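You operate a simulated robot arm through the tools that you are given. There is no shell and no other tool. Be economical: measure what you need, move in short steps, check, and stop when the job is done.

The job below is to be done with a simulated two-armed robot. You get a single attempt, and the scene is never put back.

## Task
On the middle of the side bench, fold the blue cloth in half, so that its two long edges meet.
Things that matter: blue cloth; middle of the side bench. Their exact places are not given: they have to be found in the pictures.

Only the result counts: the job must be done as asked and must still hold three seconds after the hand-in. Knocking over, shifting, dropping, spilling or breaking anything else fails it. Flat cloth is picked up by pressing the open fingertips on it (5 to 10 N) and closing them slowly along it; thin cloth reads only 2 to 8 mm in the jaws.

## Robot
Two 7-joint arms with two-finger parallel grippers on one trunk, on a base that drives. Base frame: it is fixed to the floor where the robot stands at the start and does not move with it; the origin is under the middle of the robot, x ahead of it, y to its left, z up; the surface under the hand at the start is at about z = 850. Units: mm, degrees, N and s.
The left shoulder is at the start at [60, 189, 1153], the right one opposite. With the tool pointing down near the work surface each hand reaches from about 100 to 660 mm from the robot's upright axis, wherever it stands, measured 20 degrees to its own side. Places, roughly: middle of the side bench [500, -100, 800]. Payload 3.43 kg a hand.
The TCP of each hand is the grasp point between the finger pads, 30 mm short of the fingertips. In the tool frame z runs along the fingers and y along their closing line. The gripper opens to 94 mm. The fingers are 28 mm wide and 10 mm thick; the gripper's body (50 by 96 mm) begins 55 mm behind the TCP.
Orientation is told as [roll, pitch, yaw] about the base's x, y, z axes, in that order, counted from this pose: with the fingers straight down and closing along the base's y, the tool's x points along the base's -x, its y along +y and its z along -z.

## Interface
- The arms move only by the tool arm_command. It takes "left_steps", "right_steps" or both (then of equal length, played together; a hand with none holds still); each is a list of rows, each a list of 6 numbers: the shift along the tool's x, y, z in units of 100 mm (1.0 is 100 mm), then the turn, a rotation vector about the tool's x, y, z in units of 180 degrees (1.0 is 180 degrees). In form: [[x, y, z, ax, ay, az], ...]. A call has 1 to 10 rows; each row is the pose to reach, as a shift and turn from the pose commanded when the call began, along the tool's axes at that moment. "left_hand" and "right_hand" are, for a hand that has rows, the finger opening in mm, from 0 to 94, set as the call begins (left out, the last holds). A call with a number of a shift or a turn outside -1 to 1 is refused whole. A row lasts 0.2 s, in which the tool goes at most 50 mm and 8.6 degrees; a call with a longer step from one row to the next is refused whole, and so is a gripper value outside its range. Where a pose cannot be reached the arm comes as near as it can. A force on the tool above 40 N (or 10 N above the force at the start of the call, whichever is more), or a blocked arm, ends the call early, and 0.2 s more pass. Each finger travels about 153 mm/s and halts on what it meets, pressing with about 43 N; the grip force reading is that of the motor and also rises with nothing between the fingers. The clock runs only during rows and for 0.2 s after the last one: add rows that repeat a pose to give the fingers time. The reply holds the time, the measured pose of the TCP, the force on the tool along the base axes, the opening and the grip force, in the units named above and with some noise, with the torque about the TCP (base axes, N m) and any sound that the robot's microphone picked up, and new pictures: "views" is both (left out), scene, wrist or none (wrist: the cameras of the hands that moved).
- Cameras (640 x 400 px; columns grow to the right, rows downward): "scene" is now at [5.2, 1.8, 1697.5]; the picture's right is [-0.11, -0.99, 0.00], its down [-0.85, 0.10, -0.52] and it looks along [0.52, -0.06, -0.85] (base axes); focal length 266 px, centre (320, 200). "left" rides on the left gripper at [76, -14, -103] in its tool frame; the picture's right is [0.18, 0.98, 0.00], its down [-0.75, 0.14, -0.64] and it looks along [-0.63, 0.12, 0.77] (tool axes); focal length 243 px, centre (320, 200). "right" rides on the right gripper at [76, 14, -102] in its tool frame; the picture's right is [-0.18, 0.98, 0.00], its down [-0.75, -0.14, -0.64] and it looks along [-0.63, -0.12, 0.77] (tool axes); focal length 243 px, centre (320, 200).
- lift_body(by): slides the trunk up (or, below 0, down) by that many mm; the arms and the scene camera ride with it, the base frame stays. It gives what a move gives, with no picture.
- base_move(legs): drives the robot by 1 to 6 legs, each [ahead, left, turn to the left] in mm, mm and degrees, along the robot's own axes; the way and the turn of a leg run together, so that a leg with both is an arc; at most 1500 mm and 180 degrees a leg. The arms and the cameras ride along, it lands a little off, and it stops where it bumps. It gives what a move gives, and a new picture of the scene camera.
- pan_tilt(pan, tilt): turns the head with the scene camera to pan (to the left, within 86 degrees either way) and tilt (down, from -29 to 69), counted from straight ahead of the robot. It gives what a move gives, and a new picture of the scene camera.
- pixel_to_xyz(camera, pixels): there is no depth. For up to 12 entries [column, row, z] of the newest picture of that camera ("zoom" is the newest enlarged one), the place [x, y] in the base frame at which the ray of that pixel passes the height z, good to about 2 mm, but the place of the scene camera against the robot may be out by one fixed shift of up to 18 mm in any direction. The clock stands still meanwhile.
- close_up(camera, box): a new picture of the part [left, top, right, bottom] of that camera's present view, enlarged. The clock stands still meanwhile.
- close_job(): hands the job in; it is judged then, once.

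Keep the steps short. Do not move on a guess: measure, check each grasp and each placing, and mend mistakes. In all there are 80 turns and 260 pictures (those below and enlarged ones count). Leave the grippers open and the arms clear of the work at the hand-in unless told otherwise, and finish with a single line.

The tools are called after "Emit:" by a JSON object that holds its "fn" and its "kwargs". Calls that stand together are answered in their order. arm_command: Moves the arms, as the interface text tells. Its arguments: {"type":"object","properties":{"left_steps":{"type":"array"},"left_hand":{"type":"number"},"right_steps":{"type":"array"},"right_hand":{"type":"number"},"views":{"type":"string","enum":["both","scene","wrist","none"]}},"required":[]} The other tools are called the same way: lift_body (by) slides the trunk up or down; base_move (legs) drives the base; pan_tilt (pan, tilt) turns the head that bears the scene camera; pixel_to_xyz (camera, pixels) gives the place at which the rays of pixels pass given heights; close_up (camera, box) takes an enlarged picture of a part of a camera's view; close_job () hands the job in.

At the start:

```text
t: 0.0
left_position: [442.5, 62.5, 1064.9]
left_tcp_rot: [0.0, -0.1, 0.0]
left_ft_force: [0.7, 0.1, -0.6]
left_wrist_torque: [-0.01, 0.01, -0.02]
left_finger_gap: 93.8
left_gripper_force: 0.1
right_position: [297.1, -287.9, 1040.9]
right_tcp_rot: [0.0, -0.1, 0.0]
right_ft_force: [-0.4, -0.1, -0.4]
right_wrist_torque: [-0.04, 0.0, 0.01]
right_finger_gap: 94.1
right_gripper_force: 0.1
trunk travel left (down, up): [-825.0, 165.0]
robot x, y, heading: [-1.5, -1.5, 0.1]
head pan, tilt: [-6.4, 58.3]
```

scene: 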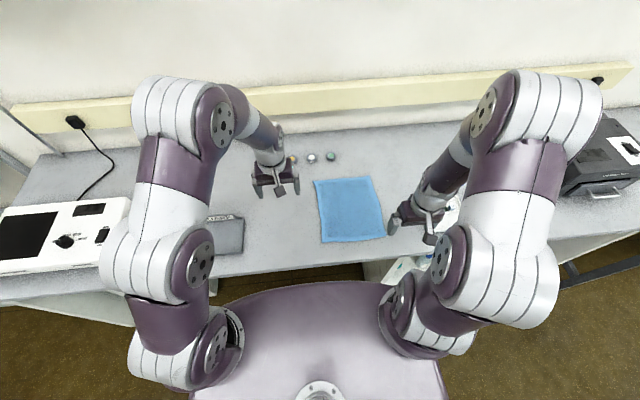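
right: 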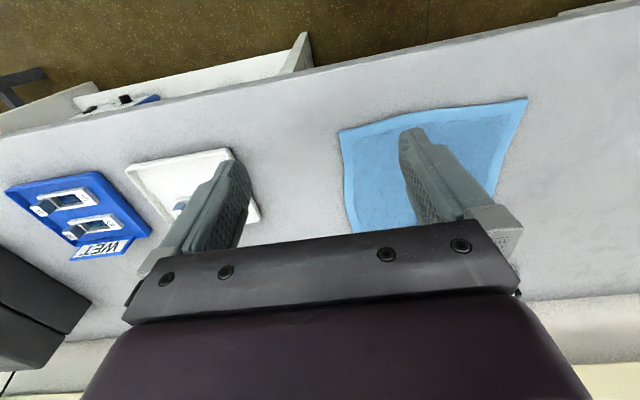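
left: 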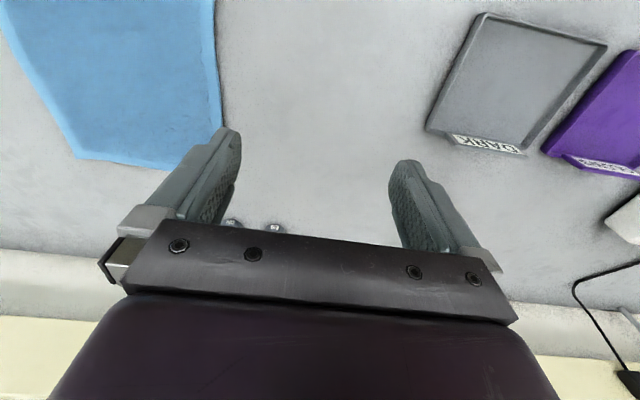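

I see the blue cloth at about (350,210) in the scene. I'll enlarge it and measure its corners.

Emit:
{"fn": "close_up", "kwargs": {"camera": "scene", "box": [270, 140, 470, 265]}}

Emit:
{"fn": "pixel_to_xyz", "kwargs": {"camera": "scene", "pixels": [[314, 181, 800], [373, 176, 800], [386, 237, 800], [321, 243, 800], [314, 181, 850], [373, 176, 850], [386, 237, 850], [321, 243, 850]]}}

Emit:
{"fn": "pixel_to_xyz", "kwargs": {"camera": "right", "pixels": [[339, 131, 800], [528, 98, 800], [339, 131, 850], [528, 98, 850]]}}

Emit:
{"fn": "pixel_to_xyz", "kwargs": {"camera": "left", "pixels": [[78, 157, 800], [221, 130, 800], [78, 157, 850], [203, 170, 800]]}}

```text
3.20 times, centred on (370, 202) of scene
```

zoom: 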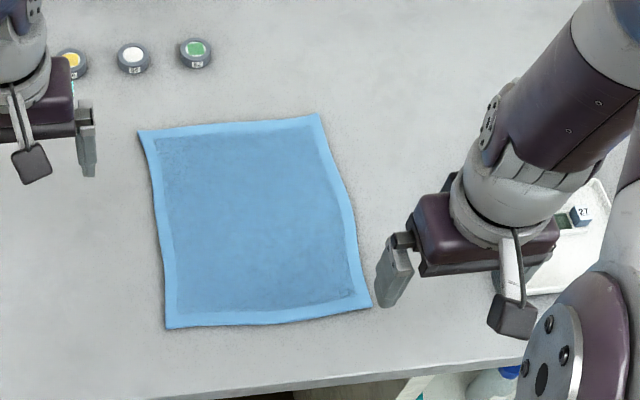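

```text
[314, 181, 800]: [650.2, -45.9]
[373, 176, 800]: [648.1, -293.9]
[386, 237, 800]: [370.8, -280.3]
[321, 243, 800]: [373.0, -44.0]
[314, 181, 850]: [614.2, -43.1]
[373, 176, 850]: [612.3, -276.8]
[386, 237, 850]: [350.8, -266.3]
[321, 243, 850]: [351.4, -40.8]
```

```text
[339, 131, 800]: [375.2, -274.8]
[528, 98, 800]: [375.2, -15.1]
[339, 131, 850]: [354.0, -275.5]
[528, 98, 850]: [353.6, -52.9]
```

```text
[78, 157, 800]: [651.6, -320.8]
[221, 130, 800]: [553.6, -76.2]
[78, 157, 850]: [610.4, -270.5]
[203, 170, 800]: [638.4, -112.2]
```

The cloth's long edges run along x, at about y=-50 and y=-275. I'd like to turn the base so that both hands can reach one long edge. First I'll look at the bench front and the floor on the right.

Emit:
{"fn": "pan_tilt", "kwargs": {"pan": -45, "tilt": 62}}

Emit:
{"fn": "pan_tilt", "kwargs": {"pan": 0, "tilt": 69}}

Emit:
{"fn": "pixel_to_xyz", "kwargs": {"camera": "scene", "pixels": [[320, 200, 850], [320, 230, 850], [320, 250, 850], [320, 270, 850], [320, 300, 850], [320, 330, 850], [320, 360, 850]]}}

```text
t: 1.1
left_position: [442.0, 62.4, 1065.7]
left_tcp_rot: [0.0, -0.1, 0.1]
left_ft_force: [0.3, 0.1, -0.2]
left_wrist_torque: [0.0, -0.03, -0.02]
left_finger_gap: 94.0
left_gripper_force: 0.1
right_position: [295.4, -288.2, 1040.1]
right_tcp_rot: [0.0, 0.0, 0.0]
right_ft_force: [-0.2, 0.5, 0.2]
right_wrist_torque: [0.0, -0.01, -0.03]
right_finger_gap: 94.1
right_gripper_force: 0.0
trunk travel left (down, up): [-825.0, 165.0]
robot x, y, heading: [-2.1, -0.1, 0.2]
head pan, tilt: [-45.0, 62.0]
```

scene: 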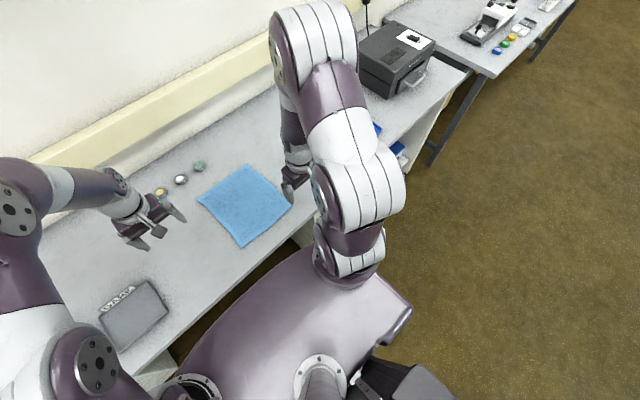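

```text
t: 2.2
left_position: [442.5, 62.6, 1066.3]
left_tcp_rot: [0.1, -0.1, 0.0]
left_ft_force: [0.5, 0.3, 0.5]
left_wrist_torque: [0.02, 0.06, 0.0]
left_finger_gap: 94.0
left_gripper_force: 0.1
right_position: [296.4, -287.8, 1041.1]
right_tcp_rot: [0.0, -0.1, 0.0]
right_ft_force: [0.8, 0.0, 0.5]
right_wrist_torque: [-0.04, -0.05, -0.03]
right_finger_gap: 93.7
right_gripper_force: 0.0
trunk travel left (down, up): [-825.0, 165.0]
robot x, y, heading: [0.3, -0.3, 0.2]
head pan, tilt: [0.0, 68.8]
```

scene: 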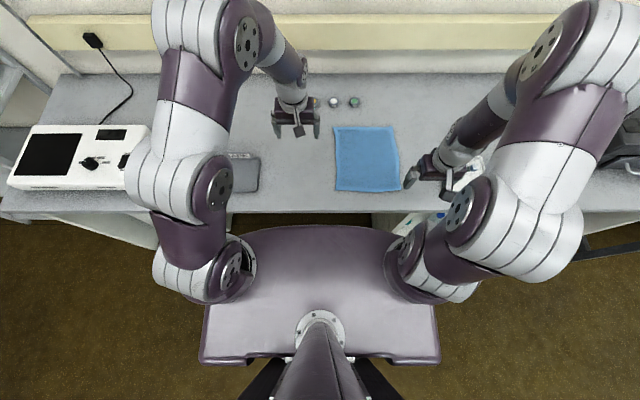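

```text
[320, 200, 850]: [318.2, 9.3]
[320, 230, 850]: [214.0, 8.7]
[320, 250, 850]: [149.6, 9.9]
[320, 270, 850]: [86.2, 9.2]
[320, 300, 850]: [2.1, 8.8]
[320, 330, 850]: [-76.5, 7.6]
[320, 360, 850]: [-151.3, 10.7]
```

The bench front is at x≈275 and the floor around the robot is free. I'll turn left 60° in place, then check.

Emit:
{"fn": "base_move", "kwargs": {"legs": [[0, 0, 60]]}}

```text
t: 5.2
left_position: [174.8, 410.5, 1065.8]
left_tcp_rot: [0.0, -0.1, 58.9]
left_ft_force: [1.1, 0.3, 0.2]
left_wrist_torque: [-0.01, 0.02, -0.02]
left_finger_gap: 94.0
left_gripper_force: 0.0
right_position: [398.9, 104.3, 1042.2]
right_tcp_rot: [0.0, 0.0, 58.8]
right_ft_force: [-0.4, -0.9, -0.2]
right_wrist_torque: [0.0, -0.01, -0.03]
right_finger_gap: 93.9
right_gripper_force: 0.0
trunk travel left (down, up): [-825.0, 165.0]
robot x, y, heading: [-1.4, 1.9, 59.0]
head pan, tilt: [0.0, 68.8]
```

scene: 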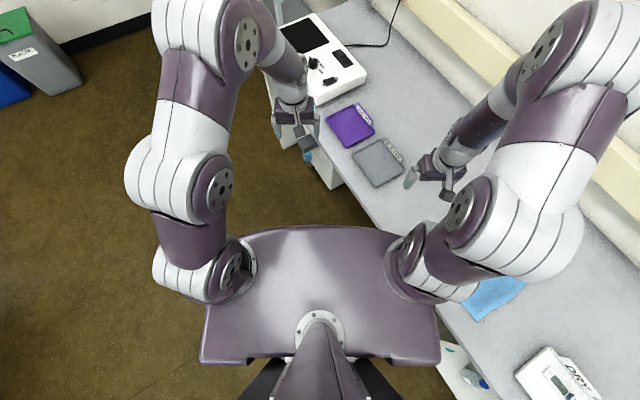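

The turn was clean. I'll slide along -y to about (18,-385).

Emit:
{"fn": "base_move", "kwargs": {"legs": [[-322, -216, 0]]}}

Emit:
{"fn": "pan_tilt", "kwargs": {"pan": -38, "tilt": 58}}

```text
t: 7.6
left_position: [193.4, 27.3, 1066.0]
left_tcp_rot: [0.0, 0.0, 58.5]
left_ft_force: [1.0, 0.7, -0.6]
left_wrist_torque: [0.01, -0.03, 0.01]
left_finger_gap: 93.8
left_gripper_force: 0.0
right_position: [414.4, -278.3, 1040.4]
right_tcp_rot: [0.0, 0.0, 58.6]
right_ft_force: [-0.2, 0.3, -0.6]
right_wrist_torque: [0.02, -0.03, 0.03]
right_finger_gap: 94.1
right_gripper_force: 0.0
trunk travel left (down, up): [-825.0, 165.0]
robot x, y, heading: [13.9, -385.9, 58.6]
head pan, tilt: [0.0, 68.8]
```

scene: 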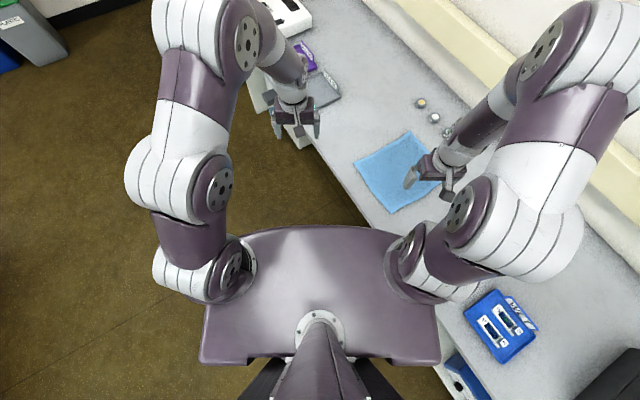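

```text
t: 8.6
left_position: [192.9, 26.6, 1066.3]
left_tcp_rot: [0.0, -0.1, 58.7]
left_ft_force: [0.5, -0.1, -0.4]
left_wrist_torque: [-0.03, -0.03, 0.0]
left_finger_gap: 93.9
left_gripper_force: 0.1
right_position: [414.5, -278.5, 1039.5]
right_tcp_rot: [0.0, 0.0, 58.6]
right_ft_force: [0.3, 0.7, -0.2]
right_wrist_torque: [0.0, 0.02, 0.01]
right_finger_gap: 94.1
right_gripper_force: 0.0
trunk travel left (down, up): [-825.0, 165.0]
robot x, y, heading: [13.1, -384.8, 58.8]
head pan, tilt: [-38.0, 58.0]
```

scene: 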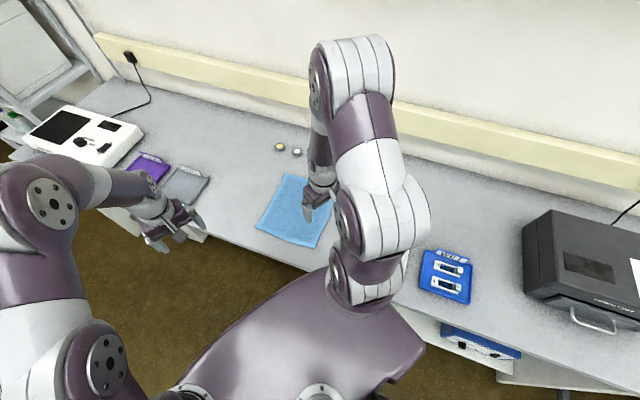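

The base is in place. The right hand will take the far-right corner, near (612,-275), and the left hand the near-right one, near (353,-275). I'll move the right hand part of the way first.

Emit:
{"fn": "arm_command", "kwargs": {"right_steps": [[-0.24, -0.33, 0.1, 0, 0, 0.025], [-0.48, -0.66, 0.25, 0, 0, 0.05], [-0.7, -0.98, 0.4, 0, 0, 0.075]], "views": "both"}}

```text
t: 9.4
left_position: [193.7, 26.4, 1064.3]
left_tcp_rot: [0.0, 0.0, 58.6]
left_ft_force: [0.4, 0.0, -0.3]
left_wrist_torque: [0.0, 0.02, 0.0]
left_finger_gap: 93.9
left_gripper_force: 0.0
right_position: [536.2, -270.7, 1001.4]
right_tcp_rot: [-0.1, 0.0, 45.1]
right_ft_force: [-0.4, 0.5, 0.9]
right_wrist_torque: [0.04, -0.02, 0.03]
right_finger_gap: 94.1
right_gripper_force: 0.1
trunk travel left (down, up): [-825.0, 165.0]
robot x, y, heading: [16.3, -382.6, 58.5]
head pan, tilt: [-38.0, 58.0]
```

scene: 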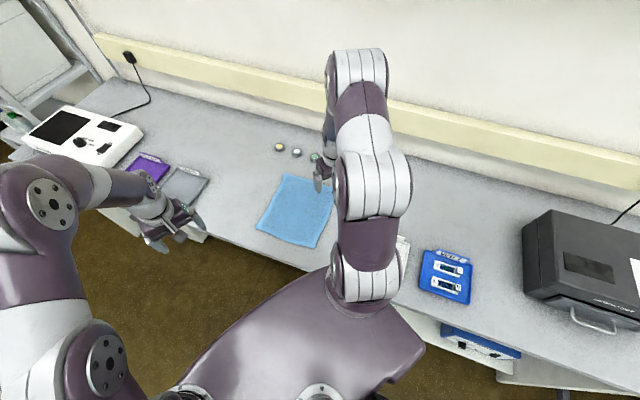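
right: 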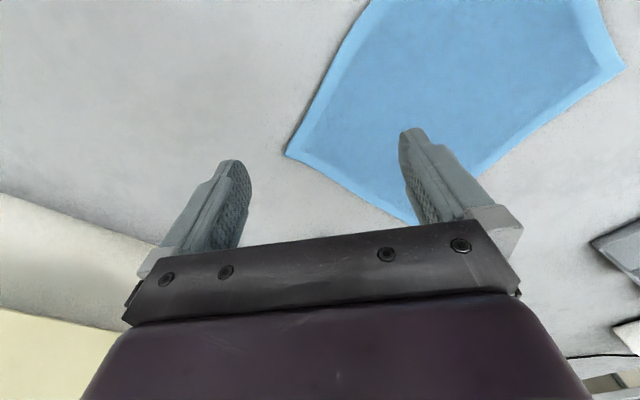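

The right camera now shows the far-right corner at (287,155) and the far-left one at (623,68). I'll measure both.

Emit:
{"fn": "pixel_to_xyz", "kwargs": {"camera": "right", "pixels": [[287, 155, 850], [623, 68, 850], [287, 155, 855], [368, 3, 850], [325, 80, 850], [414, 222, 850], [540, 127, 850], [600, 0, 850]]}}

Emit:
{"fn": "arm_command", "kwargs": {"left_steps": [[0, -0.4, 0, 0, 0, 0], [-0.1, -0.8, 0.1, 0, 0, -0.03], [-0.2, -1.0, 0.2, 0, 0, -0.07]], "views": "wrist"}}

```text
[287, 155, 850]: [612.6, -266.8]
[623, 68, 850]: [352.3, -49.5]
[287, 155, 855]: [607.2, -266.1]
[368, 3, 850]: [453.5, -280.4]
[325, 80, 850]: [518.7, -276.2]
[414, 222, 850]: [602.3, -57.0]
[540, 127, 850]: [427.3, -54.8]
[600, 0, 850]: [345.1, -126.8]
```

```text
t: 10.2
left_position: [287.7, -9.5, 1045.6]
left_tcp_rot: [-0.1, -0.1, 71.3]
left_ft_force: [0.1, -1.1, -0.1]
left_wrist_torque: [-0.02, -0.02, -0.01]
left_finger_gap: 93.9
left_gripper_force: 0.0
right_position: [533.9, -268.9, 1002.8]
right_tcp_rot: [0.0, 0.0, 45.2]
right_ft_force: [0.2, 0.5, 0.4]
right_wrist_torque: [-0.01, 0.0, 0.02]
right_finger_gap: 94.0
right_gripper_force: 0.0
trunk travel left (down, up): [-825.0, 165.0]
robot x, y, heading: [16.7, -384.6, 58.7]
head pan, tilt: [-38.0, 58.0]
```

left: 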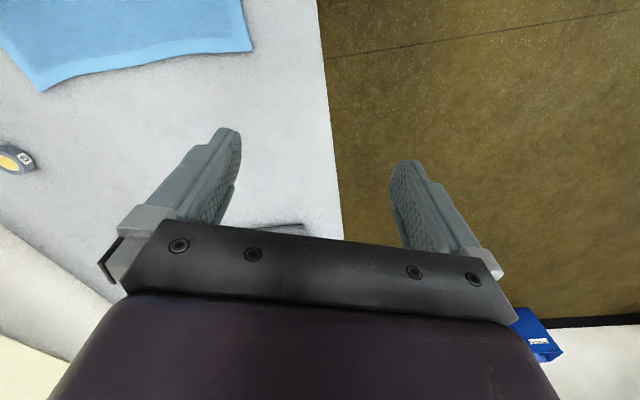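

Right edge: far corner (612,-267), (518,-276), (453,-280). Left edge: near corner (352,-50), (602,-57). Next the left hand goes toward the near-right corner.

Emit:
{"fn": "arm_command", "kwargs": {"left_steps": [[0.28, -0.23, 0.15, 0, 0, -0.035], [0.56, -0.46, 0.3, 0, 0, -0.07], [0.85, -0.7, 0.45, 0, 0, -0.105]], "views": "both"}}

```text
t: 11.0
left_position: [328.9, -115.7, 1000.0]
left_tcp_rot: [-0.1, -0.1, 90.2]
left_ft_force: [0.7, -0.2, 0.2]
left_wrist_torque: [0.01, -0.02, -0.02]
left_finger_gap: 93.8
left_gripper_force: 0.1
right_position: [534.9, -271.7, 1003.2]
right_tcp_rot: [0.2, 0.0, 45.2]
right_ft_force: [-0.9, -0.5, -0.1]
right_wrist_torque: [0.01, 0.01, 0.01]
right_finger_gap: 94.0
right_gripper_force: 0.1
trunk travel left (down, up): [-825.0, 165.0]
robot x, y, heading: [12.3, -384.1, 58.7]
head pan, tilt: [-38.0, 58.0]
```

scene: 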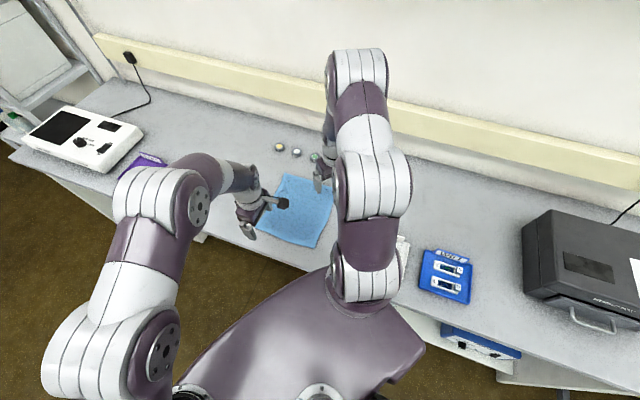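
left: 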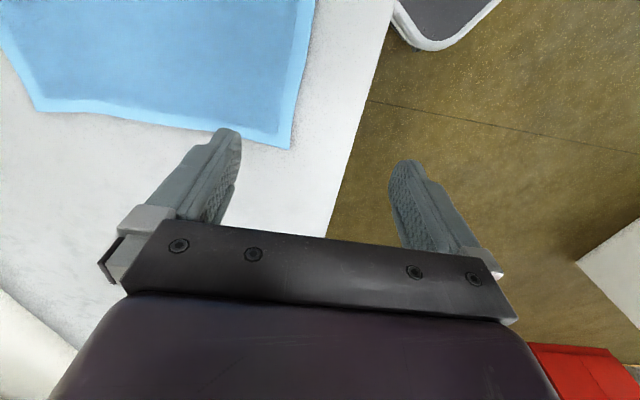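

I'll measure the left-edge corners and estimate where the right arm's links are before going further.

Emit:
{"fn": "pixel_to_xyz", "kwargs": {"camera": "left", "pixels": [[290, 147, 850], [37, 110, 850], [313, 0, 850]]}}

Emit:
{"fn": "pixel_to_xyz", "kwargs": {"camera": "scene", "pixels": [[330, 280, 1150], [400, 290, 1150], [345, 190, 1200], [410, 190, 1200], [345, 190, 1300], [410, 190, 1300], [330, 100, 1300], [385, 100, 1300]]}}

Emit:
{"fn": "arm_command", "kwargs": {"left_steps": [[0.4, -0.15, 0, 0, 0, 0], [0.7, -0.3, 0, 0, 0, 0]], "views": "both"}}

```text
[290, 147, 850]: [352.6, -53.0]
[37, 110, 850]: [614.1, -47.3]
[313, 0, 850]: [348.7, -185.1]
```

```text
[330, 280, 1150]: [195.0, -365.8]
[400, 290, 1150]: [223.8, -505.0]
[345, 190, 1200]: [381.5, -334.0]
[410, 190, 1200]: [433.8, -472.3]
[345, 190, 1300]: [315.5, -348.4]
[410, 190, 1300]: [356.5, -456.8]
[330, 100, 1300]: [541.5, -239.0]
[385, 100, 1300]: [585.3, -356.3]
```

```text
t: 11.6
left_position: [359.3, -183.9, 999.5]
left_tcp_rot: [0.0, -0.1, 90.1]
left_ft_force: [0.1, -0.7, 0.0]
left_wrist_torque: [0.0, -0.01, 0.03]
left_finger_gap: 94.1
left_gripper_force: 0.0
right_position: [535.0, -271.6, 1002.3]
right_tcp_rot: [0.1, 0.1, 45.1]
right_ft_force: [-0.2, -0.5, 0.0]
right_wrist_torque: [0.0, -0.01, 0.04]
right_finger_gap: 94.0
right_gripper_force: 0.1
trunk travel left (down, up): [-825.0, 165.0]
robot x, y, heading: [13.1, -385.4, 58.5]
head pan, tilt: [-38.0, 58.0]
```

scene: 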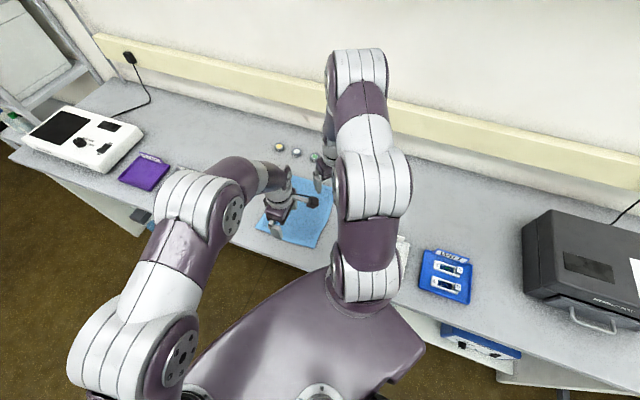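
left: 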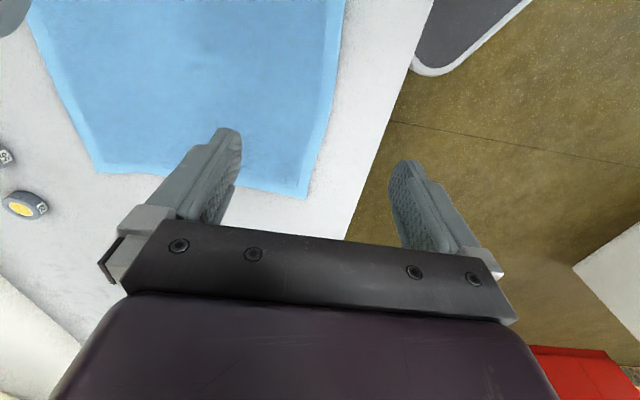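

The layout is clear: near-left corner (352,-53), far-left (614,-47), near-right about (353,-275), far-right (612,-267). I'll use yaw 90 on both hands, so the 28 mm finger width covers the edge itself and the jaws close along it. Now the right hand turns to yaw 90 above (585,-258).

Emit:
{"fn": "arm_command", "kwargs": {"right_steps": [[-0.07, -0.04, 0.05, 0, 0, -0.042], [-0.15, -0.09, 0.1, 0, 0, -0.084], [-0.22, -0.13, 0.15, 0, 0, -0.125], [-0.3, -0.17, 0.2, 0, 0, -0.167], [-0.37, -0.22, 0.3, 0, 0, -0.21], [-0.445, -0.26, 0.4, 0, 0, -0.25]], "views": "both"}}

```text
t: 13.0
left_position: [358.7, -182.0, 1000.6]
left_tcp_rot: [0.0, 0.0, 90.2]
left_ft_force: [-0.8, 0.1, -0.4]
left_wrist_torque: [-0.01, -0.01, -0.01]
left_finger_gap: 94.2
left_gripper_force: 0.1
right_position: [585.8, -258.5, 961.3]
right_tcp_rot: [0.0, 0.1, 90.3]
right_ft_force: [0.2, -0.8, 0.5]
right_wrist_torque: [-0.06, -0.04, -0.01]
right_finger_gap: 94.1
right_gripper_force: 0.1
trunk travel left (down, up): [-825.0, 165.0]
robot x, y, heading: [15.0, -384.6, 58.8]
head pan, tilt: [-38.0, 58.0]
```

scene: 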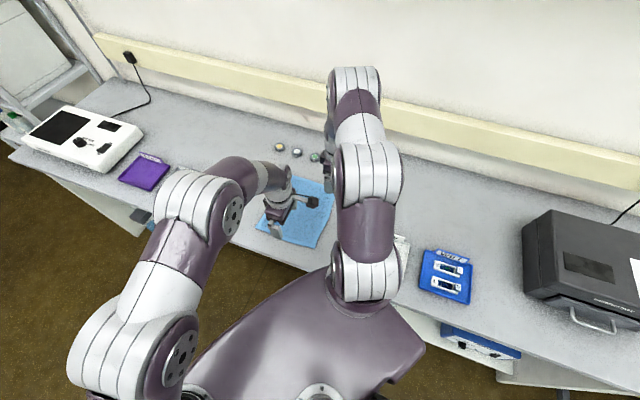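
right: 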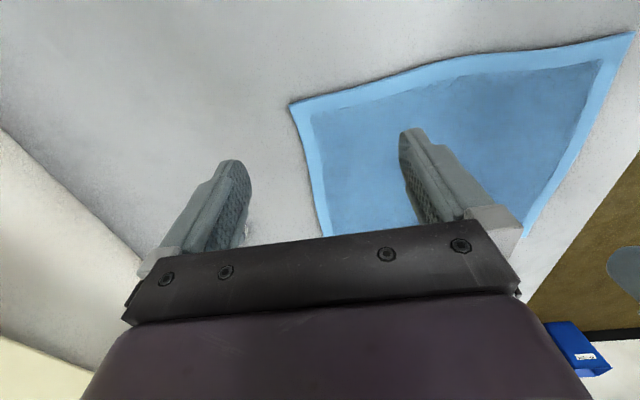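

Emit:
{"fn": "pixel_to_xyz", "kwargs": {"camera": "right", "pixels": [[291, 104, 850], [633, 33, 850], [340, 95, 850], [400, 74, 850], [460, 57, 850], [540, 46, 850], [310, 172, 850], [596, 110, 850]]}}

Emit:
{"fn": "arm_command", "kwargs": {"left_steps": [[0.35, -0.1, 0.2, 0, 0, 0], [0.7, -0.2, 0.4, 0, 0, 0]], "views": "both"}}

```text
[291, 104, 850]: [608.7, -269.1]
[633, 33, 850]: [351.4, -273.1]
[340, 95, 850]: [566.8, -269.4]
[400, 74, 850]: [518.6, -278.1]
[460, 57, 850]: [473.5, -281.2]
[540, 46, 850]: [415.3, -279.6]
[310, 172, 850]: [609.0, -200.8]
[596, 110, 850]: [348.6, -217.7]
```

```text
t: 13.6
left_position: [379.6, -252.1, 959.1]
left_tcp_rot: [0.0, -0.1, 90.2]
left_ft_force: [1.0, -0.3, 0.9]
left_wrist_torque: [-0.04, 0.01, -0.02]
left_finger_gap: 93.9
left_gripper_force: 0.1
right_position: [584.8, -258.2, 961.3]
right_tcp_rot: [0.0, 0.0, 90.2]
right_ft_force: [-1.1, 1.2, -0.7]
right_wrist_torque: [-0.02, 0.01, 0.04]
right_finger_gap: 94.0
right_gripper_force: 0.1
trunk travel left (down, up): [-825.0, 165.0]
robot x, y, heading: [15.0, -384.0, 58.8]
head pan, tilt: [-38.0, 58.0]
```

scene: 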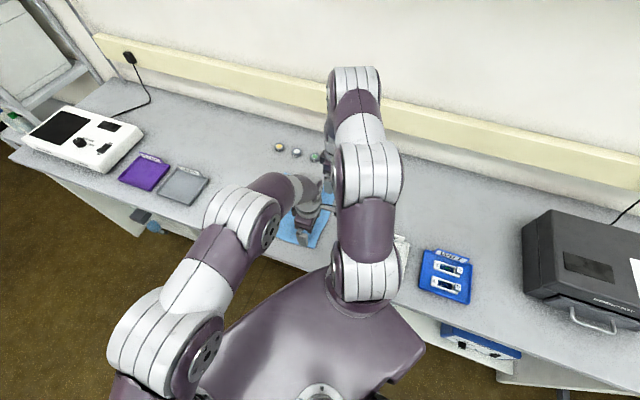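
left: 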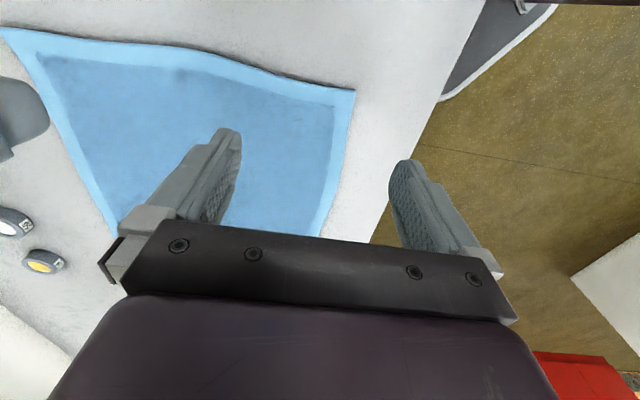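

I'll check the near corner with the left camera, then lower both hands to just above the cloth with a 34 mm opening.

Emit:
{"fn": "pixel_to_xyz", "kwargs": {"camera": "left", "pixels": [[354, 90, 850], [3, 28, 850], [300, 80, 850], [130, 43, 850]]}}

Emit:
{"fn": "arm_command", "kwargs": {"left_steps": [[0.07, 0.0, 0.3, 0, 0, 0], [0.14, 0.01, 0.6, 0, 0, 0], [0.14, 0.01, 0.6, 0, 0, 0]], "right_steps": [[0.01, 0.01, 0.3, 0, 0, 0], [0.02, 0.03, 0.6, 0, 0, 0], [0.02, 0.03, 0.6, 0, 0, 0]], "left_hand": 34, "right_hand": 34, "views": "wrist"}}

```text
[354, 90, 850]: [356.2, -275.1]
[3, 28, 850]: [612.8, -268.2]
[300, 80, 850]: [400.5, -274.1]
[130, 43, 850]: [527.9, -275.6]
```

```text
t: 14.4
left_position: [375.6, -266.2, 900.5]
left_tcp_rot: [-0.1, -0.1, 90.2]
left_ft_force: [1.2, -0.4, -0.5]
left_wrist_torque: [0.0, -0.01, -0.02]
left_finger_gap: 33.9
left_gripper_force: 0.1
right_position: [581.7, -261.8, 903.2]
right_tcp_rot: [-0.1, 0.1, 90.1]
right_ft_force: [-1.0, 0.8, 0.4]
right_wrist_torque: [0.01, -0.04, 0.0]
right_finger_gap: 33.9
right_gripper_force: 0.1
trunk travel left (down, up): [-825.0, 165.0]
robot x, y, heading: [14.8, -382.5, 58.4]
head pan, tilt: [-38.0, 58.0]
```

right: 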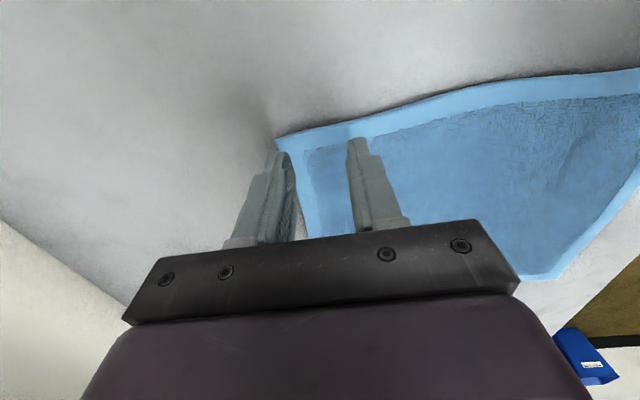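
left: 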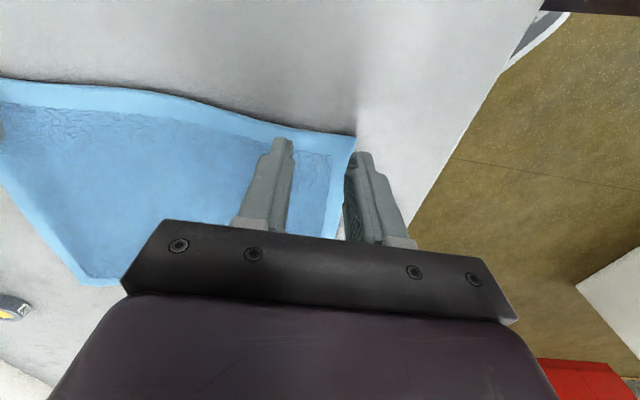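

The tips are about 20 mm above the cloth. I'll re-measure the corners from here.

Emit:
{"fn": "pixel_to_xyz", "kwargs": {"camera": "right", "pixels": [[277, 138, 850], [330, 125, 850], [275, 155, 872], [357, 140, 872]]}}

Emit:
{"fn": "pixel_to_xyz", "kwargs": {"camera": "left", "pixels": [[355, 137, 850], [300, 130, 850], [282, 140, 872], [362, 155, 872]]}}

```text
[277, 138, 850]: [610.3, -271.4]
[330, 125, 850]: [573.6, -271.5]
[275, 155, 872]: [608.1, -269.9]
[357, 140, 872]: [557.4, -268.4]
```

```text
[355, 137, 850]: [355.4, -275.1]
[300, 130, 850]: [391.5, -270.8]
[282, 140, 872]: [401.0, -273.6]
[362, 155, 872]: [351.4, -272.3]
```

The alignment is good; I'll shift the left hand +4 mm in x and lower both to contact.

Emit:
{"fn": "arm_command", "kwargs": {"left_steps": [[0, -0.04, 0.1, 0, 0, 0], [0, -0.04, 0.18, 0, 0, 0], [0, -0.04, 0.2, 0, 0, 0]], "right_steps": [[0, 0, 0.1, 0, 0, 0], [0, 0, 0.18, 0, 0, 0], [0, 0, 0.22, 0, 0, 0]], "views": "none"}}

```text
t: 15.2
left_position: [380.6, -265.8, 882.9]
left_tcp_rot: [-0.4, -0.1, 90.2]
left_ft_force: [3.0, -0.3, 9.4]
left_wrist_torque: [0.08, -0.06, -0.01]
left_finger_gap: 34.3
left_gripper_force: 0.0
right_position: [581.6, -258.5, 882.0]
right_tcp_rot: [-0.4, 0.0, 90.1]
right_ft_force: [-2.0, 0.0, 23.5]
right_wrist_torque: [0.02, 0.28, 0.01]
right_finger_gap: 34.2
right_gripper_force: 0.0
trunk travel left (down, up): [-825.0, 165.0]
robot x, y, heading: [16.3, -381.6, 58.8]
head pan, tilt: [-38.0, 58.0]
```

Left reads 9.4 N, right 23.5 N. I'll ease the right by 2 mm and begin closing slowly.

Emit:
{"fn": "arm_command", "kwargs": {"left_steps": [[0, 0, 0, 0, 0, 0], [0, 0, 0, 0, 0, 0]], "right_steps": [[0, 0, -0.015, 0, 0, 0], [0, 0, -0.015, 0, 0, 0]], "views": "none"}}

Emit:
{"fn": "arm_command", "kwargs": {"left_steps": [[0, 0, 0, 0, 0, 0]], "right_steps": [[0, 0, 0, 0, 0, 0]], "left_hand": 28, "right_hand": 28, "views": "wrist"}}

```text
t: 15.8
left_position: [380.4, -266.1, 883.2]
left_tcp_rot: [-0.4, -0.1, 90.1]
left_ft_force: [3.8, -1.9, 20.7]
left_wrist_torque: [0.05, -0.04, 0.0]
left_finger_gap: 33.9
left_gripper_force: 0.1
right_position: [582.2, -259.5, 883.1]
right_tcp_rot: [-0.2, -0.1, 90.2]
right_ft_force: [2.2, 2.5, 17.8]
right_wrist_torque: [0.12, 0.04, -0.02]
right_finger_gap: 33.8
right_gripper_force: 0.0
trunk travel left (down, up): [-825.0, 165.0]
robot x, y, heading: [20.7, -382.9, 58.6]
head pan, tilt: [-38.0, 58.0]
```

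```text
t: 16.2
left_position: [379.5, -265.3, 881.9]
left_tcp_rot: [-0.4, -0.1, 90.2]
left_ft_force: [5.0, 1.9, 21.8]
left_wrist_torque: [0.09, -0.07, -0.03]
left_finger_gap: 27.4
left_gripper_force: 0.2
right_position: [577.9, -259.8, 883.5]
right_tcp_rot: [-0.1, 0.0, 90.2]
right_ft_force: [-3.5, 0.3, 20.4]
right_wrist_torque: [0.04, 0.19, 0.07]
right_finger_gap: 27.7
right_gripper_force: 0.1
trunk travel left (down, up): [-825.0, 165.0]
robot x, y, heading: [16.0, -385.8, 58.6]
head pan, tilt: [-38.0, 58.0]
```

right: 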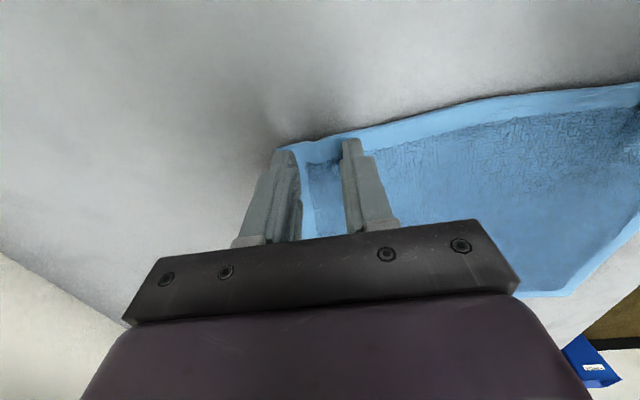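
left: 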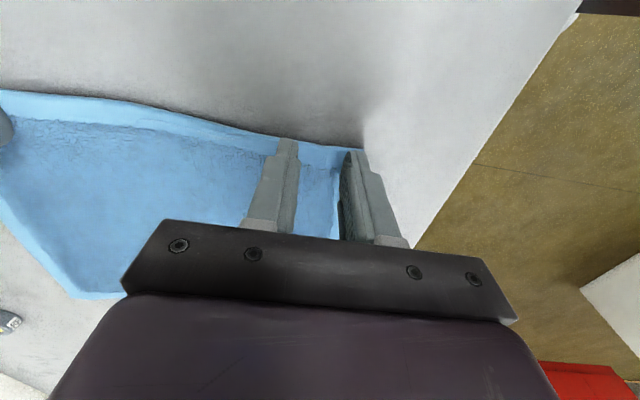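

Forces are about 20 N on both, so I'll ease each by 2 mm and keep closing.

Emit:
{"fn": "arm_command", "kwargs": {"left_steps": [[0, 0, -0.02, 0, 0, 0], [0, 0, -0.02, 0, 0, 0]], "right_steps": [[0, 0, -0.02, 0, 0, 0], [0, 0, -0.02, 0, 0, 0]], "views": "none"}}

Emit:
{"fn": "arm_command", "kwargs": {"left_steps": [[0, 0, 0, 0, 0, 0]], "right_steps": [[0, 0, 0, 0, 0, 0]], "left_hand": 21, "right_hand": 21, "views": "none"}}

Emit:
{"fn": "arm_command", "kwargs": {"left_steps": [[0, 0, 0, 0, 0, 0]], "right_steps": [[0, 0, 0, 0, 0, 0]], "left_hand": 14, "right_hand": 14, "views": "wrist"}}

```text
t: 16.8
left_position: [379.9, -264.1, 882.5]
left_tcp_rot: [-0.1, -0.1, 90.1]
left_ft_force: [1.9, -0.3, 18.3]
left_wrist_torque: [0.06, -0.03, -0.01]
left_finger_gap: 28.2
left_gripper_force: 0.1
right_position: [580.9, -261.3, 884.3]
right_tcp_rot: [0.1, 0.1, 90.1]
right_ft_force: [-1.2, 0.4, 6.0]
right_wrist_torque: [0.01, 0.07, -0.03]
right_finger_gap: 27.9
right_gripper_force: 0.1
trunk travel left (down, up): [-825.0, 165.0]
robot x, y, heading: [15.0, -382.8, 58.8]
head pan, tilt: [-38.0, 58.0]
```

```text
t: 17.2
left_position: [379.6, -266.3, 882.7]
left_tcp_rot: [-0.1, -0.1, 90.1]
left_ft_force: [1.2, 0.2, 14.9]
left_wrist_torque: [0.09, -0.01, -0.05]
left_finger_gap: 20.5
left_gripper_force: 0.1
right_position: [581.4, -260.1, 883.8]
right_tcp_rot: [-0.1, 0.0, 90.1]
right_ft_force: [-2.1, -0.5, 4.5]
right_wrist_torque: [-0.03, 0.1, 0.05]
right_finger_gap: 21.6
right_gripper_force: 0.9
trunk travel left (down, up): [-825.0, 165.0]
robot x, y, heading: [15.1, -380.6, 58.6]
head pan, tilt: [-38.0, 58.0]
```

```text
t: 17.6
left_position: [380.7, -265.0, 883.0]
left_tcp_rot: [-0.1, -0.1, 90.1]
left_ft_force: [1.6, -0.5, 14.6]
left_wrist_torque: [0.05, -0.03, 0.01]
left_finger_gap: 14.0
left_gripper_force: 0.0
right_position: [582.1, -260.6, 883.0]
right_tcp_rot: [-0.1, 0.0, 90.2]
right_ft_force: [-0.7, 1.0, 4.0]
right_wrist_torque: [0.04, 0.04, -0.03]
right_finger_gap: 13.9
right_gripper_force: 0.1
trunk travel left (down, up): [-825.0, 165.0]
robot x, y, heading: [17.1, -383.2, 58.3]
head pan, tilt: [-38.0, 58.0]
```

right: 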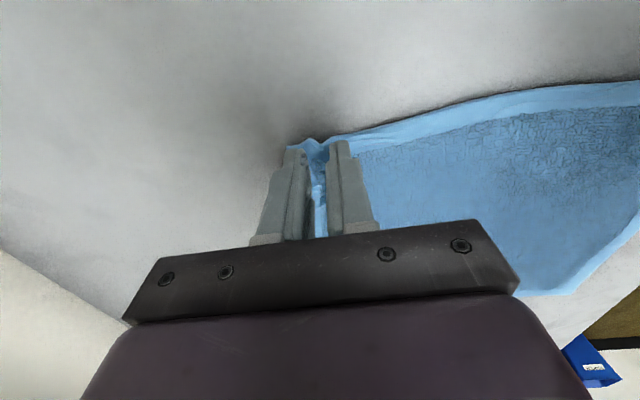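
left: 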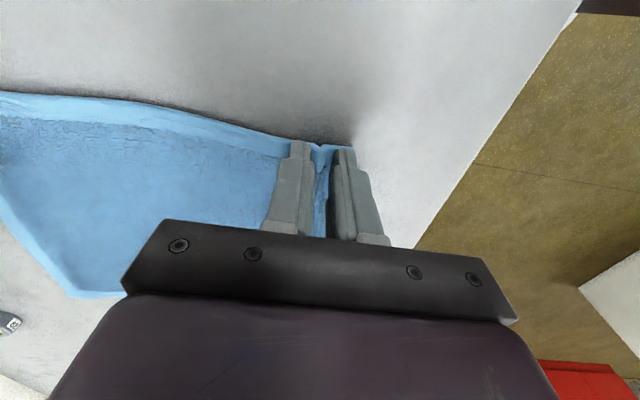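

Both are gathering a pleat at the edge. I'll close fully in steps.

Emit:
{"fn": "arm_command", "kwargs": {"left_steps": [[0, 0, 0, 0, 0, 0]], "right_steps": [[0, 0, 0, 0, 0, 0]], "left_hand": 8, "right_hand": 8, "views": "none"}}

Emit:
{"fn": "arm_command", "kwargs": {"left_steps": [[0, 0, 0, 0, 0, 0], [0, 0, 0, 0, 0, 0]], "right_steps": [[0, 0, 0, 0, 0, 0], [0, 0, 0, 0, 0, 0]], "left_hand": 0, "right_hand": 0, "views": "wrist"}}

```text
t: 18.0
left_position: [381.0, -265.2, 884.1]
left_tcp_rot: [0.0, -0.1, 90.2]
left_ft_force: [0.6, -0.4, 14.4]
left_wrist_torque: [0.04, 0.0, 0.03]
left_finger_gap: 7.7
left_gripper_force: 0.1
right_position: [583.1, -261.8, 883.8]
right_tcp_rot: [-0.1, 0.0, 90.1]
right_ft_force: [0.0, 1.0, 3.8]
right_wrist_torque: [0.03, 0.01, 0.02]
right_finger_gap: 7.3
right_gripper_force: 0.1
trunk travel left (down, up): [-825.0, 165.0]
robot x, y, heading: [17.3, -381.8, 58.3]
head pan, tilt: [-38.0, 58.0]
```

```text
t: 18.6
left_position: [380.5, -265.4, 882.2]
left_tcp_rot: [-0.2, 0.0, 90.0]
left_ft_force: [0.3, 0.1, 12.1]
left_wrist_torque: [0.02, 0.02, 0.0]
left_finger_gap: 3.7
left_gripper_force: 37.8
right_position: [581.6, -260.9, 883.5]
right_tcp_rot: [-0.1, 0.0, 90.1]
right_ft_force: [-0.7, 0.5, 5.1]
right_wrist_torque: [0.01, 0.06, -0.03]
right_finger_gap: 0.0
right_gripper_force: 33.3
trunk travel left (down, up): [-825.0, 165.0]
robot x, y, heading: [16.2, -385.7, 58.6]
head pan, tilt: [-38.0, 58.0]
```

right: 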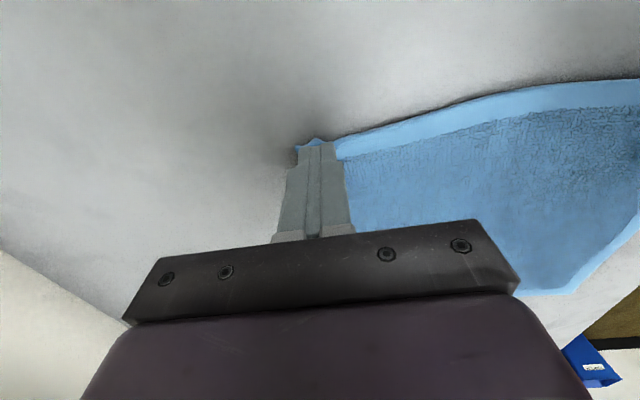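
left: 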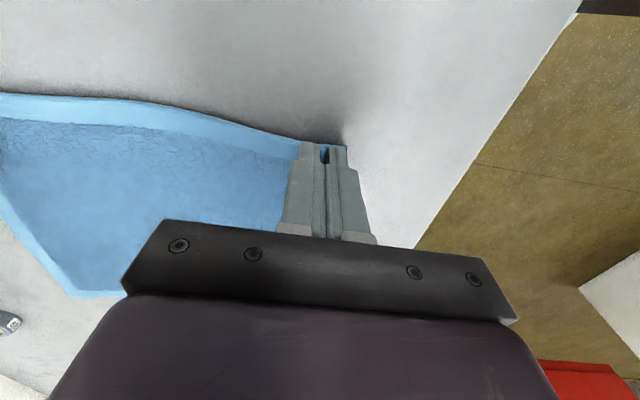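

The left holds cloth (3.7 mm). The right reads 0.0, so it missed because it pressed too lightly. I'll raise the right, reopen it and look.

Emit:
{"fn": "arm_command", "kwargs": {"right_steps": [[0, 0, -0.2, 0, 0, 0], [0, 0, -0.2, 0, 0, 0]], "right_hand": 34, "views": "wrist"}}

```text
t: 19.2
left_position: [381.4, -265.1, 882.5]
left_tcp_rot: [-0.1, -0.2, 90.0]
left_ft_force: [-1.6, 0.0, 13.3]
left_wrist_torque: [0.04, 0.06, 0.02]
left_finger_gap: 3.5
left_gripper_force: 37.7
right_position: [581.4, -259.6, 902.3]
right_tcp_rot: [0.0, 0.1, 90.1]
right_ft_force: [0.0, -0.2, 0.4]
right_wrist_torque: [0.0, 0.0, 0.02]
right_finger_gap: 34.1
right_gripper_force: 0.1
trunk travel left (down, up): [-825.0, 165.0]
robot x, y, heading: [15.7, -381.1, 58.8]
head pan, tilt: [-38.0, 58.0]
```

right: 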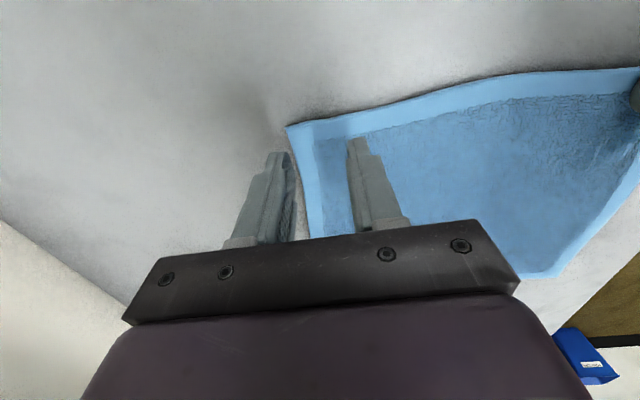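

The cloth there is flat again; the corner is now at (288,127). I'll measure it.

Emit:
{"fn": "pixel_to_xyz", "kwargs": {"camera": "right", "pixels": [[288, 127, 850], [340, 116, 850], [297, 160, 850]]}}

```text
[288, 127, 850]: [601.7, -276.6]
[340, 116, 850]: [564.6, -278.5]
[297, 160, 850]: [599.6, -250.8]
```

The corner is at (602,-277). I'll move to (574,-268) and press a little harder this time.

Emit:
{"fn": "arm_command", "kwargs": {"right_steps": [[0.085, 0.075, 0, 0, 0, 0], [0.085, 0.075, 0.15, 0, 0, 0], [0.085, 0.075, 0.215, 0, 0, 0], [0.085, 0.075, 0.215, 0, 0, 0]], "views": "wrist"}}

```text
t: 20.2
left_position: [380.9, -265.0, 883.0]
left_tcp_rot: [-0.2, -0.2, 90.1]
left_ft_force: [1.6, 0.4, 6.1]
left_wrist_torque: [0.01, -0.07, -0.04]
left_finger_gap: 3.5
left_gripper_force: 38.0
right_position: [574.6, -268.4, 882.5]
right_tcp_rot: [-0.1, -0.1, 90.0]
right_ft_force: [-1.9, -2.1, 17.2]
right_wrist_torque: [0.01, 0.17, 0.04]
right_finger_gap: 33.8
right_gripper_force: 0.2
trunk travel left (down, up): [-825.0, 165.0]
robot x, y, heading: [14.2, -380.5, 58.5]
head pan, tilt: [-38.0, 58.0]
```

right: 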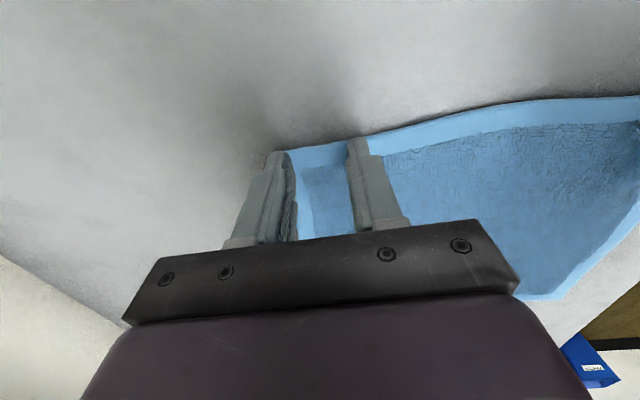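

17 N now, similar to what worked on the left. I'll close in steps.

Emit:
{"fn": "arm_command", "kwargs": {"right_steps": [[0, 0, 0, 0, 0, 0]], "right_hand": 27, "views": "none"}}

Emit:
{"fn": "arm_command", "kwargs": {"right_steps": [[0, 0, 0, 0, 0, 0]], "right_hand": 20, "views": "none"}}

Emit:
{"fn": "arm_command", "kwargs": {"right_steps": [[0, 0, 0, 0, 0, 0]], "right_hand": 13, "views": "none"}}

Emit:
{"fn": "arm_command", "kwargs": {"right_steps": [[0, 0, 0, 0, 0, 0]], "right_hand": 7, "views": "none"}}

Emit:
{"fn": "arm_command", "kwargs": {"right_steps": [[0, 0, 0, 0, 0, 0], [0, 0, 0, 0, 0, 0]], "right_hand": 0, "views": "wrist"}}

```text
t: 20.6
left_position: [380.2, -264.9, 883.4]
left_tcp_rot: [-0.2, -0.1, 90.1]
left_ft_force: [3.7, -0.5, 4.9]
left_wrist_torque: [-0.04, -0.13, 0.0]
left_finger_gap: 3.5
left_gripper_force: 38.1
right_position: [573.5, -268.1, 882.0]
right_tcp_rot: [-0.1, -0.1, 90.0]
right_ft_force: [-3.5, -1.1, 21.7]
right_wrist_torque: [0.06, 0.17, 0.04]
right_finger_gap: 26.8
right_gripper_force: 0.1
trunk travel left (down, up): [-825.0, 165.0]
robot x, y, heading: [17.3, -387.1, 58.6]
head pan, tilt: [-38.0, 58.0]
```

```text
t: 21.0
left_position: [380.5, -264.7, 883.9]
left_tcp_rot: [-0.2, -0.2, 90.2]
left_ft_force: [7.7, 0.2, 2.8]
left_wrist_torque: [0.02, -0.2, 0.03]
left_finger_gap: 3.5
left_gripper_force: 37.9
right_position: [572.1, -268.0, 882.9]
right_tcp_rot: [-0.2, 0.0, 90.2]
right_ft_force: [-4.8, 0.6, 25.8]
right_wrist_torque: [0.08, 0.25, 0.01]
right_finger_gap: 20.8
right_gripper_force: 0.6
trunk travel left (down, up): [-825.0, 165.0]
robot x, y, heading: [15.4, -381.9, 58.7]
head pan, tilt: [-38.0, 58.0]
```

```text
t: 21.4
left_position: [379.2, -265.7, 883.5]
left_tcp_rot: [-0.1, 0.0, 90.1]
left_ft_force: [5.5, -0.1, 4.2]
left_wrist_torque: [0.03, -0.19, 0.0]
left_finger_gap: 3.5
left_gripper_force: 38.1
right_position: [572.4, -268.3, 883.0]
right_tcp_rot: [-0.2, -0.1, 90.1]
right_ft_force: [-3.8, -0.9, 24.1]
right_wrist_torque: [0.11, 0.16, 0.07]
right_finger_gap: 13.3
right_gripper_force: 0.0
trunk travel left (down, up): [-825.0, 165.0]
robot x, y, heading: [15.4, -384.2, 59.0]
head pan, tilt: [-38.0, 58.0]
```

```text
t: 21.8
left_position: [380.7, -266.1, 883.5]
left_tcp_rot: [-0.1, -0.1, 90.0]
left_ft_force: [7.6, 0.2, 3.6]
left_wrist_torque: [0.03, -0.2, -0.02]
left_finger_gap: 3.4
left_gripper_force: 37.5
right_position: [572.1, -269.6, 882.5]
right_tcp_rot: [-0.2, 0.0, 90.0]
right_ft_force: [-6.6, -0.2, 25.5]
right_wrist_torque: [0.1, 0.23, 0.07]
right_finger_gap: 8.6
right_gripper_force: 1.8
trunk travel left (down, up): [-825.0, 165.0]
robot x, y, heading: [14.1, -381.2, 58.7]
head pan, tilt: [-38.0, 58.0]
```

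```text
t: 22.4
left_position: [380.4, -266.3, 883.1]
left_tcp_rot: [-0.3, -0.1, 90.1]
left_ft_force: [9.5, 0.5, 3.3]
left_wrist_torque: [0.02, -0.27, 0.0]
left_finger_gap: 3.4
left_gripper_force: 38.0
right_position: [572.7, -269.3, 882.1]
right_tcp_rot: [-0.1, 0.0, 90.1]
right_ft_force: [-9.4, 0.5, 26.0]
right_wrist_torque: [0.13, 0.27, 0.04]
right_finger_gap: 3.6
right_gripper_force: 38.4
trunk travel left (down, up): [-825.0, 165.0]
robot x, y, heading: [16.7, -382.5, 58.5]
head pan, tilt: [-38.0, 58.0]
```

right: 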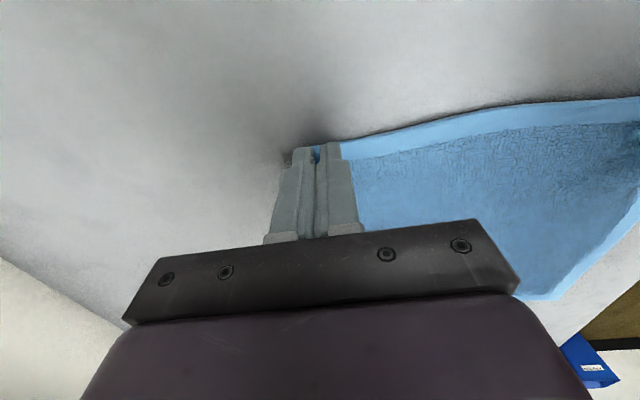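

Both hands hold cloth (3.4 and 3.6 mm). I'll lift along an arc about the middle line, with increasing tilt so the edge turns over. First part only, then a check.

Emit:
{"fn": "arm_command", "kwargs": {"left_steps": [[-0.053, -0.03, -0.206, 0, 0.0333, 0], [-0.149, -0.03, -0.4, 0, 0.0667, 0]], "right_steps": [[-0.053, 0.05, -0.206, 0, 0.0333, 0], [-0.149, 0.05, -0.4, 0, 0.0667, 0]], "views": "both"}}

```text
t: 23.0
left_position: [382.4, -250.8, 922.7]
left_tcp_rot: [0.1, 12.1, 90.1]
left_ft_force: [2.7, 0.8, -0.2]
left_wrist_torque: [0.0, -0.04, 0.05]
left_finger_gap: 3.4
left_gripper_force: 37.8
right_position: [570.0, -252.8, 920.2]
right_tcp_rot: [-0.1, 12.1, 90.0]
right_ft_force: [-2.4, -0.8, 0.6]
right_wrist_torque: [0.0, 0.02, 0.02]
right_finger_gap: 3.6
right_gripper_force: 38.0
trunk travel left (down, up): [-825.0, 165.0]
robot x, y, heading: [17.5, -385.8, 58.6]
head pan, tilt: [-38.0, 58.0]
```

scene: 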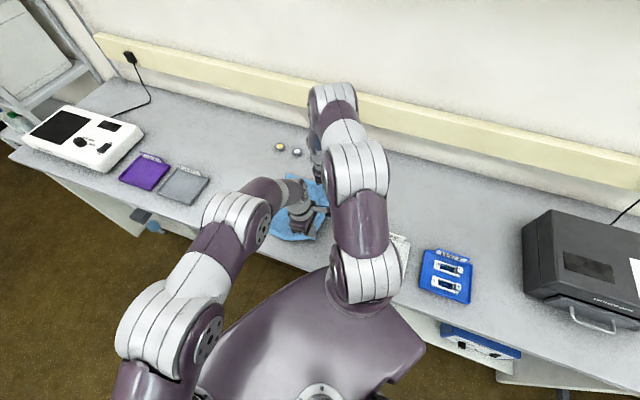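
right: 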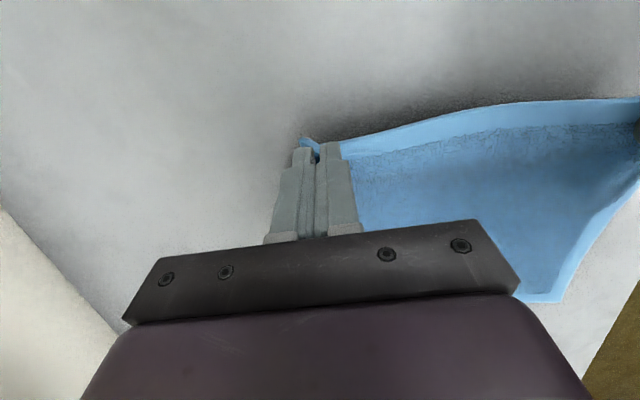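
left: 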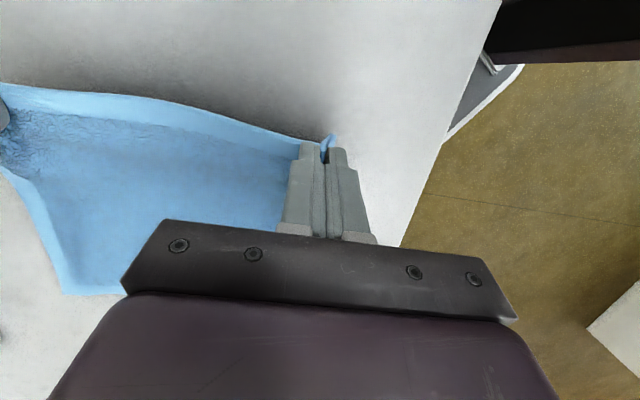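

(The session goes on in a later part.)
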